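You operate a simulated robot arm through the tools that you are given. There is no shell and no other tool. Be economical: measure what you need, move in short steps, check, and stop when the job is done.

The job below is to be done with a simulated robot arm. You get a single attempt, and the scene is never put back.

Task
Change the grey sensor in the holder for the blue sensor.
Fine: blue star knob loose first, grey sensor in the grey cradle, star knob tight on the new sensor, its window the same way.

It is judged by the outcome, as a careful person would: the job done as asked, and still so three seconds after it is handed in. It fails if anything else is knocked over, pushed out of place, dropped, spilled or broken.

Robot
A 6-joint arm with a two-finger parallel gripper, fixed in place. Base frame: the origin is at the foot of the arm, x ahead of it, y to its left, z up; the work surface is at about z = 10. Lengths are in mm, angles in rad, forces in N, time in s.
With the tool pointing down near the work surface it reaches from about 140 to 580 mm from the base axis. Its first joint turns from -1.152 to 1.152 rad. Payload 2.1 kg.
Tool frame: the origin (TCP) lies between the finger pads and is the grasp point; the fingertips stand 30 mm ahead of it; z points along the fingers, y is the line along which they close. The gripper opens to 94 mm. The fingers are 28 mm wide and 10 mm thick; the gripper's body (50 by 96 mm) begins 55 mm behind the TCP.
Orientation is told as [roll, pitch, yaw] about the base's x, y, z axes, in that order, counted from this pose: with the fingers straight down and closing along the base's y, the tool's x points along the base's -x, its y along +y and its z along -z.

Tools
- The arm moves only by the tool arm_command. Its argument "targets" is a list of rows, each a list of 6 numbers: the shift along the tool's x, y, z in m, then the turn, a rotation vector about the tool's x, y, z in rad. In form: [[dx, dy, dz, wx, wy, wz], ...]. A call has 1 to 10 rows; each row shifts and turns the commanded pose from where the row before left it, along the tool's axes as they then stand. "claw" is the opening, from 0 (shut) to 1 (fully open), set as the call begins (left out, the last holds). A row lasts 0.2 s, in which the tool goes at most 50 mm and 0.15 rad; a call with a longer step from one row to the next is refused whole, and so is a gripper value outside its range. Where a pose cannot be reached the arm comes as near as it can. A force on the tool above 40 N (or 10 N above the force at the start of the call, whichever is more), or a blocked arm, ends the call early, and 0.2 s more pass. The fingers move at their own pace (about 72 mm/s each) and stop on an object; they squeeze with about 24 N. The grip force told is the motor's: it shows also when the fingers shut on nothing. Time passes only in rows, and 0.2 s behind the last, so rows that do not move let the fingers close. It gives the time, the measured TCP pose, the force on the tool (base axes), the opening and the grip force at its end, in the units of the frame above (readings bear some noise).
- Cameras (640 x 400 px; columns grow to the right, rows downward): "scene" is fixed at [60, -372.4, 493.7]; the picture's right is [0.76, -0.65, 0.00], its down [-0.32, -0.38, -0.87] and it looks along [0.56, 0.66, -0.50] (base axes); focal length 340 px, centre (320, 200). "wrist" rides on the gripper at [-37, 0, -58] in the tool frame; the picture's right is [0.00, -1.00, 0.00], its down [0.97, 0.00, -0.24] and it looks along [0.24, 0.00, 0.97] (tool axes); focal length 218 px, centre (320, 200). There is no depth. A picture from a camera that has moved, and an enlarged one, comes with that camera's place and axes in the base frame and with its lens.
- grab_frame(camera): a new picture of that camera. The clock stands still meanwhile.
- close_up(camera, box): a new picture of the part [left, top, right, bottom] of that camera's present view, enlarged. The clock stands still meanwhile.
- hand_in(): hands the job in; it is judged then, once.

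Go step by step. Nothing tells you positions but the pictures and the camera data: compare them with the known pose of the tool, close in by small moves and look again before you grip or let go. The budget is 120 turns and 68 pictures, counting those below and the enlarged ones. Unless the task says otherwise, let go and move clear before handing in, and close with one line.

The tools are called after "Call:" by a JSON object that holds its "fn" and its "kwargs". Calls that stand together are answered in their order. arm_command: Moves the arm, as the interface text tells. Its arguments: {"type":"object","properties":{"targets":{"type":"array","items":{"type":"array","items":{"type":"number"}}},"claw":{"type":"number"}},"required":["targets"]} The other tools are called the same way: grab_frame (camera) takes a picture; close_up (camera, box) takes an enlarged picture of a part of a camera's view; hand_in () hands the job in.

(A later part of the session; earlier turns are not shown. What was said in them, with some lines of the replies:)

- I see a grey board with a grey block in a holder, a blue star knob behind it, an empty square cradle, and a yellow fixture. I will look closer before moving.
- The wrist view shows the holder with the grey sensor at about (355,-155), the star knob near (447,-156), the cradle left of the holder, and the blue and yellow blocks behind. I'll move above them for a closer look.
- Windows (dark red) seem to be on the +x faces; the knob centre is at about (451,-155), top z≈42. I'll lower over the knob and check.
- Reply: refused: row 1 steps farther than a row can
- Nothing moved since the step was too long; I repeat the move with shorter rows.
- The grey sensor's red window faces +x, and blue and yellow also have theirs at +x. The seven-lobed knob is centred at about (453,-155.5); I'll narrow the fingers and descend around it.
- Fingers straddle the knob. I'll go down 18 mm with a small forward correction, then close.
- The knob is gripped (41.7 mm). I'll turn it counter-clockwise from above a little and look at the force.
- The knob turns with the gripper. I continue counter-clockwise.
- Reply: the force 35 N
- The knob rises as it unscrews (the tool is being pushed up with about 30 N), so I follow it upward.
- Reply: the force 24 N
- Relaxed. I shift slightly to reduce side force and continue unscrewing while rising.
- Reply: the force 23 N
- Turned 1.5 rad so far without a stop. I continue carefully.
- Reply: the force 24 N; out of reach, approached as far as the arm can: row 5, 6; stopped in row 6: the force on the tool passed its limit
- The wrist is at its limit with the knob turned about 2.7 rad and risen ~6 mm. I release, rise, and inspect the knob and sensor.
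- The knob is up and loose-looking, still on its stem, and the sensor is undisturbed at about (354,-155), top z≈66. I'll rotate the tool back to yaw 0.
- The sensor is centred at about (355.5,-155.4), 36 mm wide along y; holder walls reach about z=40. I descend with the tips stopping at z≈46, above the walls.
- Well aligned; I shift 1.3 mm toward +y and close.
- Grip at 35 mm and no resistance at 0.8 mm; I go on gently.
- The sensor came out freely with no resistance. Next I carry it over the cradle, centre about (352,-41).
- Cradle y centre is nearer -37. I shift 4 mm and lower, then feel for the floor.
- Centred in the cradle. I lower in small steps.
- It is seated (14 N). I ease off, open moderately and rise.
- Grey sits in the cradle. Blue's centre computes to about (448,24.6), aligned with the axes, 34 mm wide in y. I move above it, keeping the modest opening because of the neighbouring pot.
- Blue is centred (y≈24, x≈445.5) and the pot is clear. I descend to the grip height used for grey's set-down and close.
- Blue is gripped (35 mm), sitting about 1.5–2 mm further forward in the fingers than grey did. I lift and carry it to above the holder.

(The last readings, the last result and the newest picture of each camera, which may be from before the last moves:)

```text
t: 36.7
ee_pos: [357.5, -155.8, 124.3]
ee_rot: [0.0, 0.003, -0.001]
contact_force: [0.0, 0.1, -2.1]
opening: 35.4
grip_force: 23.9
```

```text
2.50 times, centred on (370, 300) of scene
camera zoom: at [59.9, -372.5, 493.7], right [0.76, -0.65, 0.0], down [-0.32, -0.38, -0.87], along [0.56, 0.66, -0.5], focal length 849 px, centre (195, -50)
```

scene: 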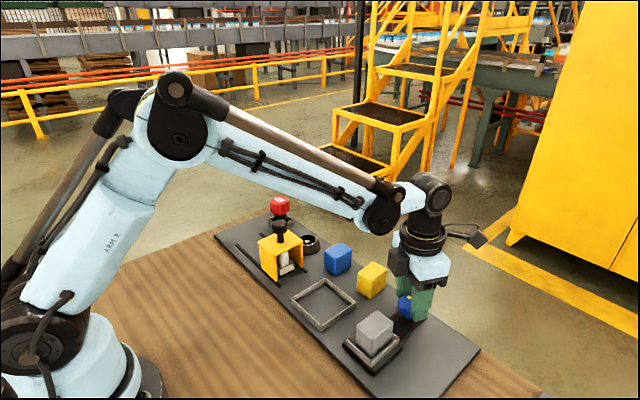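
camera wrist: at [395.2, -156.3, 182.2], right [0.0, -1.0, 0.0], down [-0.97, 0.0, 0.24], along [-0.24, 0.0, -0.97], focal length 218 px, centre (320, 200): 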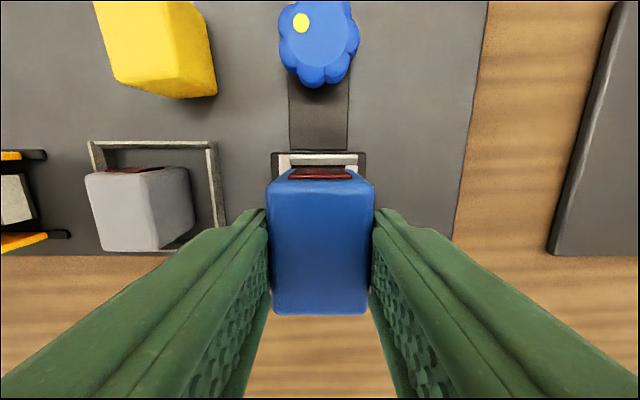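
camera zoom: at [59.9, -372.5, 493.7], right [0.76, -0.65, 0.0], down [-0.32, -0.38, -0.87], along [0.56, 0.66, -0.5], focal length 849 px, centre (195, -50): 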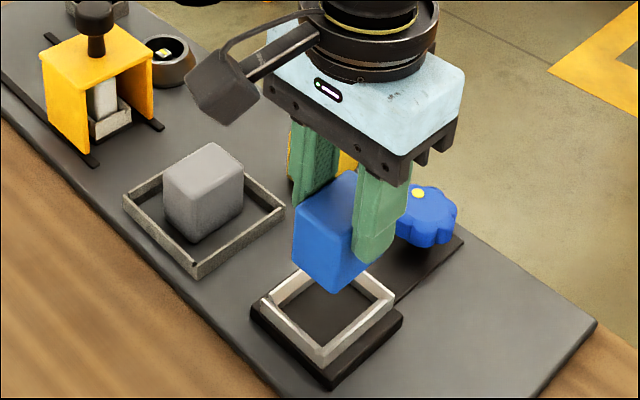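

I take a settled reading while lowering part of the way, before the final x correction.

Call:
{"fn": "arm_command", "kwargs": {"targets": [[0.002, 0, 0.015, 0, 0, 0], [0, 0, 0.01, 0, 0, 0], [0, 0, 0, 0, 0, 0]]}}

Call:
{"fn": "arm_command", "kwargs": {"targets": [[0, 0, 0, 0, 0, 0]]}}

Call:
{"fn": "arm_command", "kwargs": {"targets": [[0, 0, 0, 0, 0, 0]]}}

Call:
{"fn": "close_up", "kwargs": {"camera": "wrist", "box": [240, 130, 400, 230]}}

Call:
{"fn": "close_up", "kwargs": {"camera": "scene", "box": [320, 270, 440, 380]}}

```text
t: 37.5
ee_pos: [353.9, -156.2, 100.3]
ee_rot: [0.0, 0.001, 0.001]
contact_force: [0.1, 1.0, -1.1]
opening: 35.2
grip_force: 24.2
```

```text
t: 37.9
ee_pos: [354.2, -155.8, 100.4]
ee_rot: [-0.001, 0.001, -0.002]
contact_force: [-0.1, -0.7, -1.3]
opening: 35.2
grip_force: 23.4
```

```text
t: 38.3
ee_pos: [354.5, -155.9, 100.2]
ee_rot: [0.001, 0.002, 0.001]
contact_force: [-0.4, -0.3, -1.4]
opening: 35.3
grip_force: 23.9
```

```text
4.00 times, centred on (320, 180) of wrist
camera zoom: at [391.9, -155.2, 157.7], right [0.0, -1.0, 0.0], down [-0.97, 0.0, 0.24], along [-0.24, 0.0, -0.97], focal length 873 px, centre (320, 280)
```

zoom: 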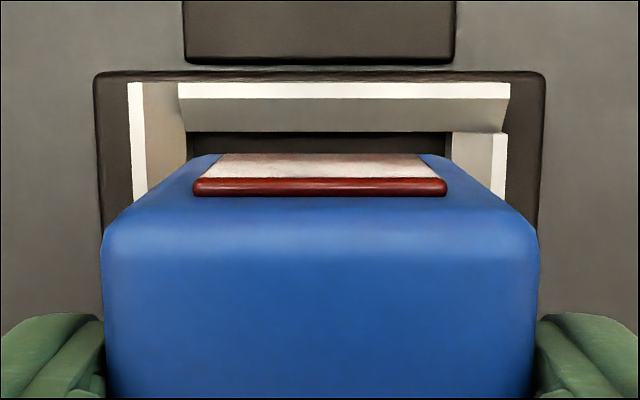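

```text
3.64 times, centred on (380, 325) of scene
camera zoom: at [60.0, -372.4, 493.7], right [0.76, -0.65, 0.0], down [-0.32, -0.38, -0.87], along [0.56, 0.66, -0.5], focal length 1235 px, centre (102, -254)
```

zoom: 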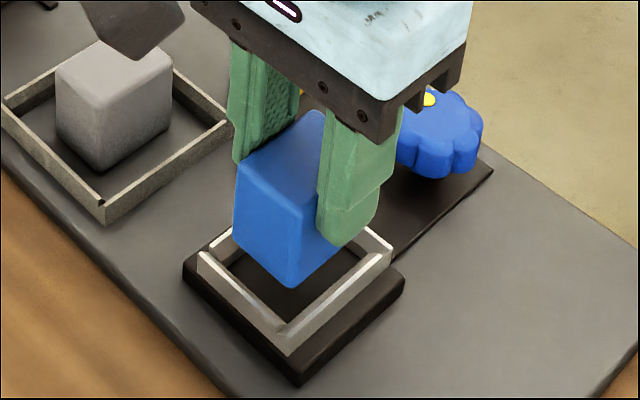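

Y is centred within the 37 mm floor and the walls funnel inward. I shift 1 mm in x and lower to just above the seat.

Call:
{"fn": "arm_command", "kwargs": {"targets": [[0.001, 0, 0.005, 0, 0, 0], [0, 0, 0.005, 0, 0, 0], [0, 0, 0.004, 0, 0, 0], [0, 0, 0, 0, 0, 0]]}}

Call:
{"fn": "arm_command", "kwargs": {"targets": [[0, 0, 0.002, 0, 0, 0], [0, 0, 0.001, 0, 0, 0], [0, 0, 0, 0, 0, 0]]}}

Call:
{"fn": "close_up", "kwargs": {"camera": "scene", "box": [320, 270, 440, 380]}}

```text
t: 39.3
ee_pos: [351.8, -156.8, 85.9]
ee_rot: [-0.001, 0.003, 0.0]
contact_force: [-0.1, -0.4, 0.2]
opening: 34.8
grip_force: 24.0
```

```text
t: 40.1
ee_pos: [351.8, -156.0, 82.4]
ee_rot: [0.0, 0.0, 0.001]
contact_force: [4.6, -0.2, -0.1]
opening: 35.1
grip_force: 24.3
```

```text
3.64 times, centred on (380, 325) of scene
camera zoom: at [60.0, -372.4, 493.7], right [0.76, -0.65, 0.0], down [-0.32, -0.38, -0.87], along [0.56, 0.66, -0.5], focal length 1235 px, centre (102, -254)
```

zoom: 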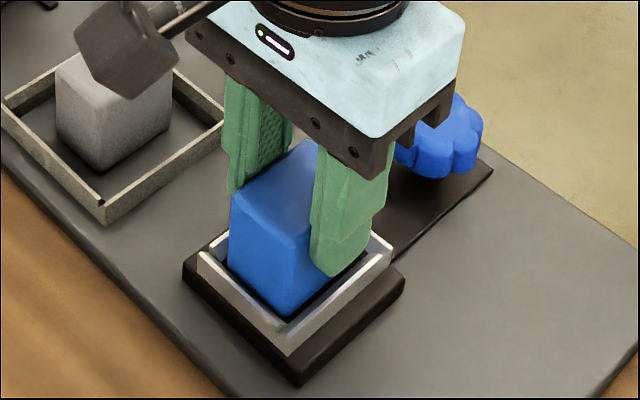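

A small +x force says it touches the -x wall; I shift 1.5 mm toward +x and continue down.

Call:
{"fn": "arm_command", "kwargs": {"targets": [[-0.0015, 0, 0, 0, 0, 0], [0, 0, 0.001, 0, 0, 0], [0, 0, 0.001, 0, 0, 0], [0, 0, 0, 0, 0, 0]]}}

Call:
{"fn": "arm_command", "kwargs": {"targets": [[0, 0, 0.001, 0, 0, 0], [0, 0, 0.0005, 0, 0, 0], [0, 0, 0, 0, 0, 0]]}}

```text
t: 41.1
ee_pos: [352.8, -154.0, 81.3]
ee_rot: [0.001, 0.003, 0.001]
contact_force: [0.2, 0.2, 0.0]
opening: 35.6
grip_force: 24.0
```

```text
t: 41.9
ee_pos: [352.9, -155.5, 80.2]
ee_rot: [0.0, 0.0, 0.001]
contact_force: [0.3, -0.8, 0.0]
opening: 35.1
grip_force: 23.7
```

Call:
{"fn": "arm_command", "kwargs": {"targets": [[0, 0, 0.001, 0, 0, 0], [0, 0, 0.0005, 0, 0, 0], [0, 0, 0, 0, 0, 0]]}}

Call:
{"fn": "arm_command", "kwargs": {"targets": [[0, 0, 0.001, 0, 0, 0], [0, 0, 0.0, 0, 0, 0], [0, 0, 0, 0, 0, 0]]}}

```text
t: 42.7
ee_pos: [353.7, -155.8, 77.6]
ee_rot: [0.0, 0.002, 0.0]
contact_force: [0.4, -0.4, -1.5]
opening: 34.9
grip_force: 24.1
```

```text
t: 43.5
ee_pos: [352.9, -155.0, 77.8]
ee_rot: [0.001, -0.001, 0.0]
contact_force: [0.9, 1.6, 17.7]
opening: 35.4
grip_force: 23.5
```

Seated at the expected height (17.7 N). I ease off, release and rise, then look.

Call:
{"fn": "arm_command", "kwargs": {"targets": [[0, 0, -0.001, 0, 0, 0], [0, 0, 0, 0, 0, 0]]}}

Call:
{"fn": "arm_command", "kwargs": {"targets": [[0, 0, 0, 0, 0, 0], [0, 0, 0, 0, 0, 0], [0, 0, -0.03, 0, 0, 0], [0, 0, -0.04, 0, 0, 0], [0, 0, -0.02, 0, 0, 0], [0, 0, 0, 0, 0, 0]], "claw": 0.66}}

Call:
{"fn": "grab_frame", "kwargs": {"camera": "wrist"}}

Call:
{"fn": "close_up", "kwargs": {"camera": "scene", "box": [320, 260, 450, 380]}}

```text
t: 44.1
ee_pos: [353.2, -155.7, 78.3]
ee_rot: [0.0, 0.001, -0.001]
contact_force: [-0.2, 0.2, -0.4]
opening: 35.4
grip_force: 23.8
```

```text
t: 45.5
ee_pos: [353.3, -154.8, 167.0]
ee_rot: [-0.001, 0.002, 0.0]
contact_force: [-0.9, -0.1, 0.0]
opening: 61.9
grip_force: 0.0
```

```text
22 pictures are left
camera wrist: at [390.8, -155.6, 225.3], right [0.0, -1.0, 0.0], down [-0.97, 0.0, 0.24], along [-0.24, 0.0, -0.97], focal length 218 px, centre (320, 200)
```

wrist: 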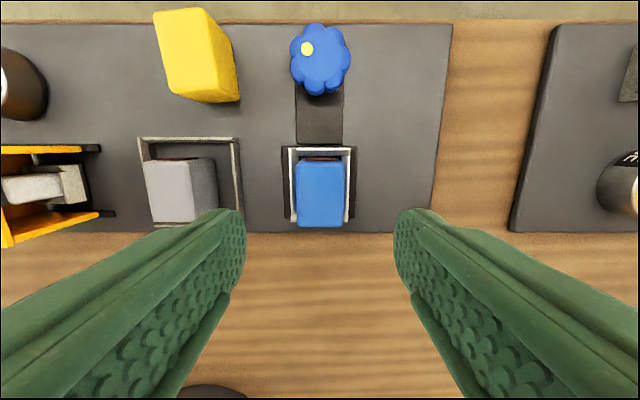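

```text
3.33 times, centred on (385, 320) of scene
camera zoom: at [60.0, -372.4, 493.7], right [0.76, -0.65, 0.0], down [-0.32, -0.38, -0.87], along [0.56, 0.66, -0.5], focal length 1132 px, centre (103, -200)
```

zoom: 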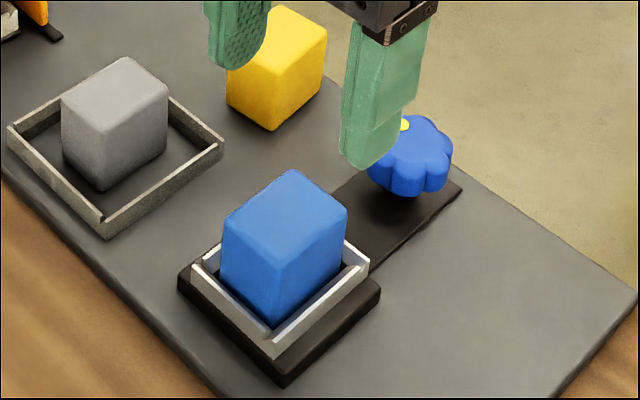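

Blue is seated with its window toward +x like grey's was; grey is in the cradle. Next I return over the knob and turn the tool to yaw ≈1.34 so I can tighten clockwise within the wrist range.

Call:
{"fn": "arm_command", "kwargs": {"targets": [[-0.04, 0, 0, 0, 0, 0], [-0.04, 0, 0, 0, 0, 0], [-0.019, 0, 0, 0, 0, 0], [0, 0, 0, 0, 0, -0.14], [0, 0, 0, 0, 0, -0.14], [0, 0, 0, 0, 0, -0.14], [0, 0, 0, 0, 0, -0.14], [0, 0, 0, 0, 0, -0.14], [0, 0, 0, 0, 0, -0.14], [0, 0, 0, 0, 0, -0.14]]}}

Call:
{"fn": "arm_command", "kwargs": {"targets": [[0, 0, 0.03, 0, 0, -0.12], [0, 0, 0.03, 0, 0, -0.12], [0, 0, 0.015, 0, 0, -0.12], [0, 0, 0, 0, 0, 0]]}}

Call:
{"fn": "close_up", "kwargs": {"camera": "wrist", "box": [160, 100, 480, 300]}}

Call:
{"fn": "close_up", "kwargs": {"camera": "scene", "box": [340, 240, 480, 340]}}

```text
t: 47.7
ee_pos: [452.1, -154.4, 168.8]
ee_rot: [0.004, -0.001, 0.984]
contact_force: [0.5, 0.3, -0.5]
opening: 61.9
grip_force: 0.2
```

```text
t: 48.7
ee_pos: [452.6, -154.3, 94.0]
ee_rot: [0.001, 0.0, 1.342]
contact_force: [0.6, 0.2, 0.0]
opening: 61.6
grip_force: 0.1
```

```text
2.00 times, centred on (320, 200) of wrist
camera zoom: at [462.0, -119.6, 152.0], right [0.97, -0.23, 0.0], down [-0.22, -0.95, 0.24], along [-0.06, -0.23, -0.97], focal length 436 px, centre (320, 200)
```

zoom: 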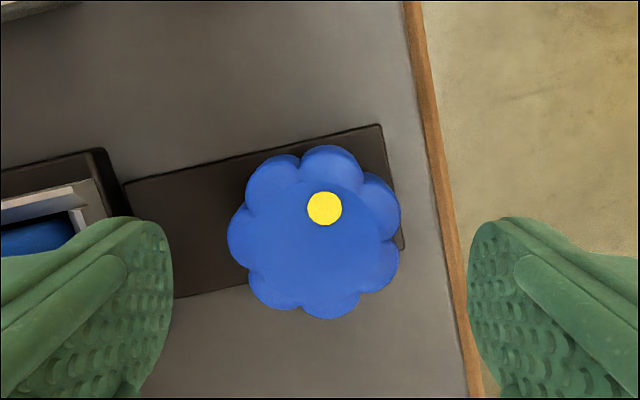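

```text
4.00 times, centred on (410, 290) of scene
camera zoom: at [60.0, -372.4, 493.7], right [0.76, -0.65, 0.0], down [-0.32, -0.38, -0.87], along [0.56, 0.66, -0.5], focal length 1359 px, centre (-40, -160)
```

zoom: 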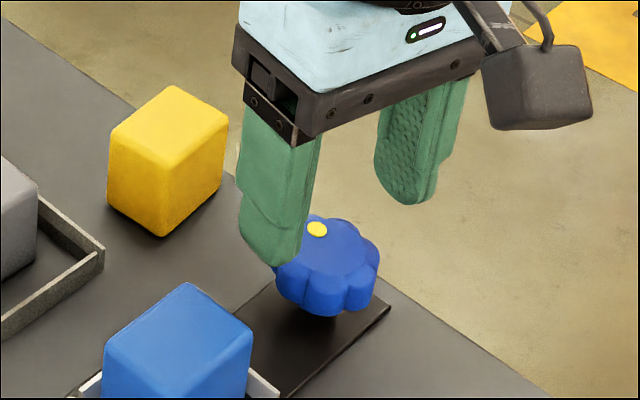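

The knob is centred between the fingers, lobe facing one pad and a valley the other. I descend 29 mm and grip.

Call:
{"fn": "arm_command", "kwargs": {"targets": [[0, 0, 0.015, 0, 0, 0], [0, 0, 0.014, 0, 0, 0], [0, 0, 0, 0, 0, 0]]}}

Call:
{"fn": "arm_command", "kwargs": {"targets": [[0, 0, 0, 0, 0, 0], [0, 0, 0, 0, 0, 0], [0, 0, 0, 0, 0, 0]], "claw": 0.3}}

```text
t: 49.5
ee_pos: [454.1, -156.1, 64.6]
ee_rot: [0.002, 0.001, 1.341]
contact_force: [0.0, 0.2, 0.0]
opening: 62.0
grip_force: 0.0
```

```text
t: 50.3
ee_pos: [452.5, -154.8, 64.4]
ee_rot: [0.002, 0.001, 1.342]
contact_force: [-13.0, 4.6, -1.4]
opening: 42.3
grip_force: 44.6
```

Gripped. I relieve the side force and turn clockwise, following the knob down about 2 mm per rad.

Call:
{"fn": "arm_command", "kwargs": {"targets": [[0, 0.0008, 0, 0, 0, 0], [0, 0, 0.00025, 0, 0, 0.12], [0, 0, 0.00025, 0, 0, 0.12], [0, 0, 0.00025, 0, 0, 0.12], [0, 0, 0.00025, 0, 0, 0.12], [0, 0, 0.00025, 0, 0, 0.12], [0, 0, 0, 0, 0, 0]]}}

Call:
{"fn": "close_up", "kwargs": {"camera": "wrist", "box": [160, 120, 480, 320]}}

```text
t: 51.9
ee_pos: [452.3, -155.1, 63.3]
ee_rot: [-0.001, -0.001, 0.737]
contact_force: [7.9, -1.4, -9.2]
opening: 42.3
grip_force: 44.4
```

```text
2.00 times, centred on (320, 220) of wrist
camera zoom: at [479.9, -130.2, 121.5], right [0.67, -0.74, 0.0], down [-0.72, -0.65, 0.24], along [-0.18, -0.16, -0.97], focal length 436 px, centre (320, 160)
```

zoom: 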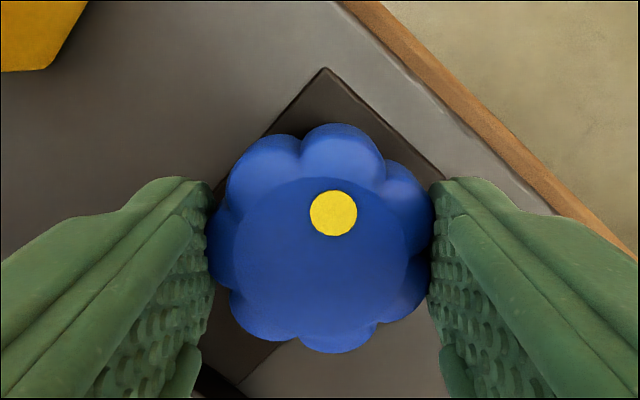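

Call:
{"fn": "arm_command", "kwargs": {"targets": [[0, 0, 0.0005, 0, 0, 0.12], [0, 0, 0.00025, 0, 0, 0.12], [0, 0, 0.00025, 0, 0, 0.12], [0, 0, 0.00025, 0, 0, 0.12], [0, 0, 0.00025, 0, 0, 0.12], [0, 0, 0.00025, 0, 0, 0.12], [0, 0, 0, 0, 0, 0]]}}

Call:
{"fn": "arm_command", "kwargs": {"targets": [[0, 0, 0.00025, 0, 0, 0.12], [0, 0, 0.00025, 0, 0, 0.12], [0, 0, 0.00025, 0, 0, 0.12], [0, 0, 0.00025, 0, 0, 0.12], [0, 0, 0, 0, 0, 0]]}}

```text
t: 53.5
ee_pos: [452.1, -156.9, 61.1]
ee_rot: [0.003, 0.001, 0.019]
contact_force: [7.4, 2.6, -8.3]
opening: 42.2
grip_force: 44.8
```

```text
t: 54.7
ee_pos: [450.4, -155.4, 61.0]
ee_rot: [0.002, 0.0, -0.463]
contact_force: [14.7, 5.0, -27.6]
opening: 42.1
grip_force: 44.5
```

The knob draws the tool downward (-28 N); I lower 1.5 mm, relieve x, and continue.

Call:
{"fn": "arm_command", "kwargs": {"targets": [[-0.0007, 0.0004, 0.0017, 0, 0, 0], [0, 0, 0.0003, 0, 0, 0.12], [0, 0, 0.0003, 0, 0, 0.12], [0, 0, 0.0003, 0, 0, 0.12], [0, 0, 0.0003, 0, 0, 0.12], [0, 0, 0, 0, 0, 0]]}}

Call:
{"fn": "close_up", "kwargs": {"camera": "wrist", "box": [160, 120, 480, 320]}}

```text
t: 56.1
ee_pos: [451.2, -155.8, 58.4]
ee_rot: [-0.002, 0.004, -0.943]
contact_force: [-7.6, 13.7, 15.4]
opening: 41.9
grip_force: 45.6
```

```text
2.00 times, centred on (320, 220) of wrist
camera zoom: at [474.3, -184.6, 116.1], right [-0.81, -0.59, 0.0], down [-0.57, 0.78, 0.24], along [-0.15, 0.2, -0.97], focal length 436 px, centre (320, 160)
```

zoom: 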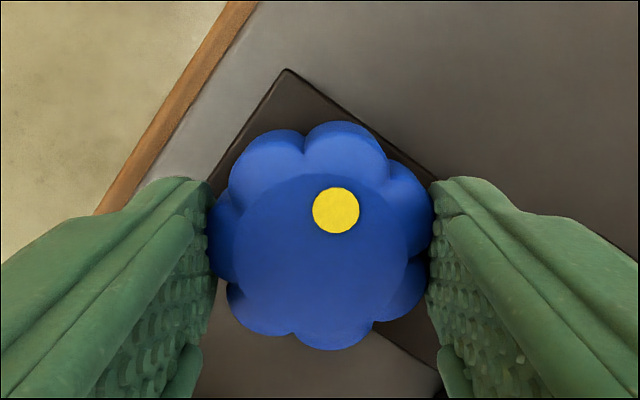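

No slip so far. I continue toward the original tight angle.

Call:
{"fn": "arm_command", "kwargs": {"targets": [[0, 0, 0, 0, 0, 0.1], [0, 0, 0, 0, 0, 0.1], [0, 0, 0.0003, 0, 0, 0.1], [0, 0, 0.0003, 0, 0, 0.1], [0, 0, 0, 0, 0, 0]]}}

Call:
{"fn": "close_up", "kwargs": {"camera": "wrist", "box": [160, 120, 480, 320]}}

```text
t: 57.3
ee_pos: [451.9, -154.6, 57.2]
ee_rot: [-0.002, 0.001, -1.343]
contact_force: [-10.4, 8.9, 11.0]
opening: 42.1
grip_force: 44.6
```

```text
2.00 times, centred on (320, 220) of wrist
camera zoom: at [461.3, -191.4, 115.3], right [-0.97, -0.23, 0.0], down [-0.22, 0.95, 0.24], along [-0.06, 0.23, -0.97], focal length 436 px, centre (320, 160)
```

zoom: 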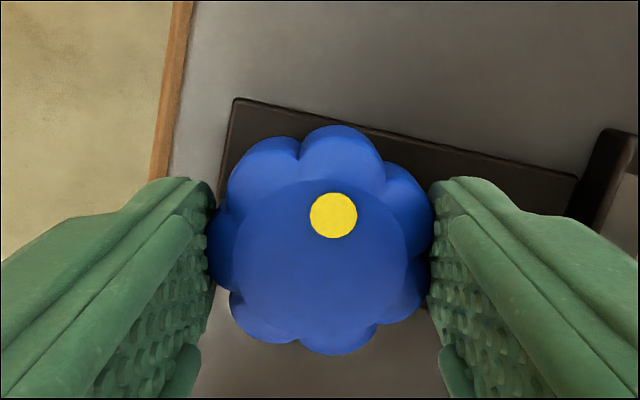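

At the original angle now. I try a bit further to feel whether it is snug (the dot will shift in the grip if it stops).

Call:
{"fn": "arm_command", "kwargs": {"targets": [[0, 0, 0, 0, 0, 0.1], [0, 0, 0, 0, 0, 0.1], [0, 0, 0, 0, 0, 0]]}}

Call:
{"fn": "close_up", "kwargs": {"camera": "wrist", "box": [160, 120, 480, 320]}}

```text
t: 58.1
ee_pos: [452.2, -155.8, 56.7]
ee_rot: [-0.001, -0.001, -1.544]
contact_force: [-6.4, -10.0, 2.4]
opening: 43.5
grip_force: 45.2
```

```text
2.00 times, centred on (320, 220) of wrist
camera zoom: at [453.6, -193.3, 115.1], right [-1.0, -0.03, 0.0], down [-0.03, 0.97, 0.24], along [-0.01, 0.24, -0.97], focal length 436 px, centre (320, 160)
```

zoom: 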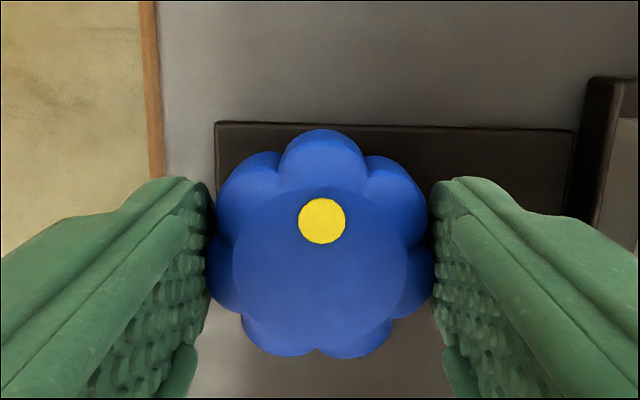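

The dot slipped in the grip with the knob hard against its stop, pointing -y as at the start, so it's tight. I release, rise, and check.

Call:
{"fn": "arm_command", "kwargs": {"targets": [[0, 0, 0, 0, 0, 0], [0, 0, 0, 0, 0, 0], [0, 0, -0.03, 0, 0, 0], [0, 0, -0.04, 0, 0, 0], [0, 0, -0.04, 0, 0, 0], [0, 0, -0.04, 0, 0, 0], [0, 0, 0, 0, 0, 0]], "claw": 0.66}}

Call:
{"fn": "grab_frame", "kwargs": {"camera": "wrist"}}

Call:
{"fn": "grab_frame", "kwargs": {"camera": "scene"}}

Call:
{"fn": "close_up", "kwargs": {"camera": "scene", "box": [290, 230, 470, 380]}}

```text
t: 59.7
ee_pos: [454.2, -154.1, 210.6]
ee_rot: [-0.003, 0.001, -1.54]
contact_force: [-0.2, -0.8, 0.1]
opening: 62.2
grip_force: 0.0
```

```text
14 pictures are left
camera wrist: at [456.1, -191.9, 267.3], right [-1.0, -0.03, 0.0], down [-0.03, 0.97, 0.24], along [-0.01, 0.24, -0.97], focal length 218 px, centre (320, 200)
```

wrist: 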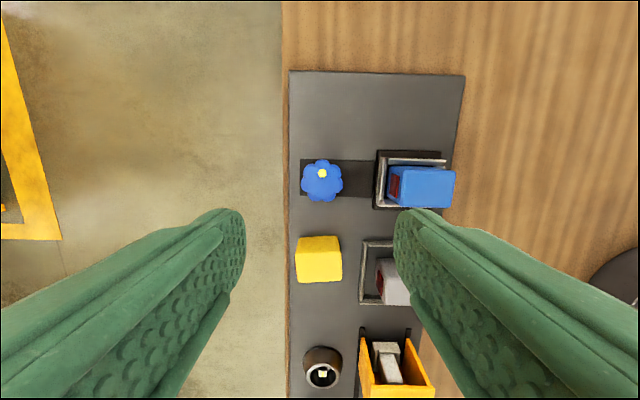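

```text
13 pictures are left
```

scene: 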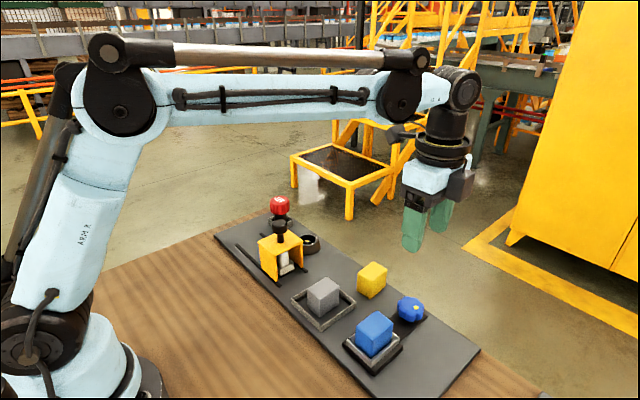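

```text
2.67 times, centred on (380, 305) of scene
camera zoom: at [60.0, -372.4, 493.7], right [0.76, -0.65, 0.0], down [-0.32, -0.38, -0.87], along [0.56, 0.66, -0.5], focal length 906 px, centre (160, -80)
```

zoom: 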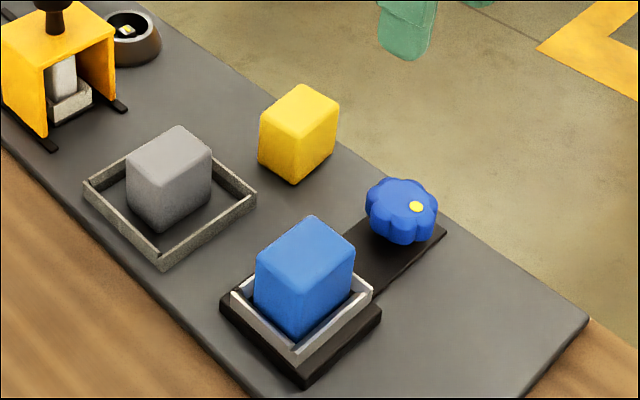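

Blue is in the holder with its window toward +x, grey is in the cradle, the knob is back tight, nothing else has moved, and the arm is clear. I'm handing in.

Call:
{"fn": "hand_in", "kwargs": {}}

```text
The job is handed in.
```

The job is handed in: the blue sensor is in the holder with its window facing the knob as the grey one's did, the star knob is tight against its stop, and the grey sensor is in the grey cradle.
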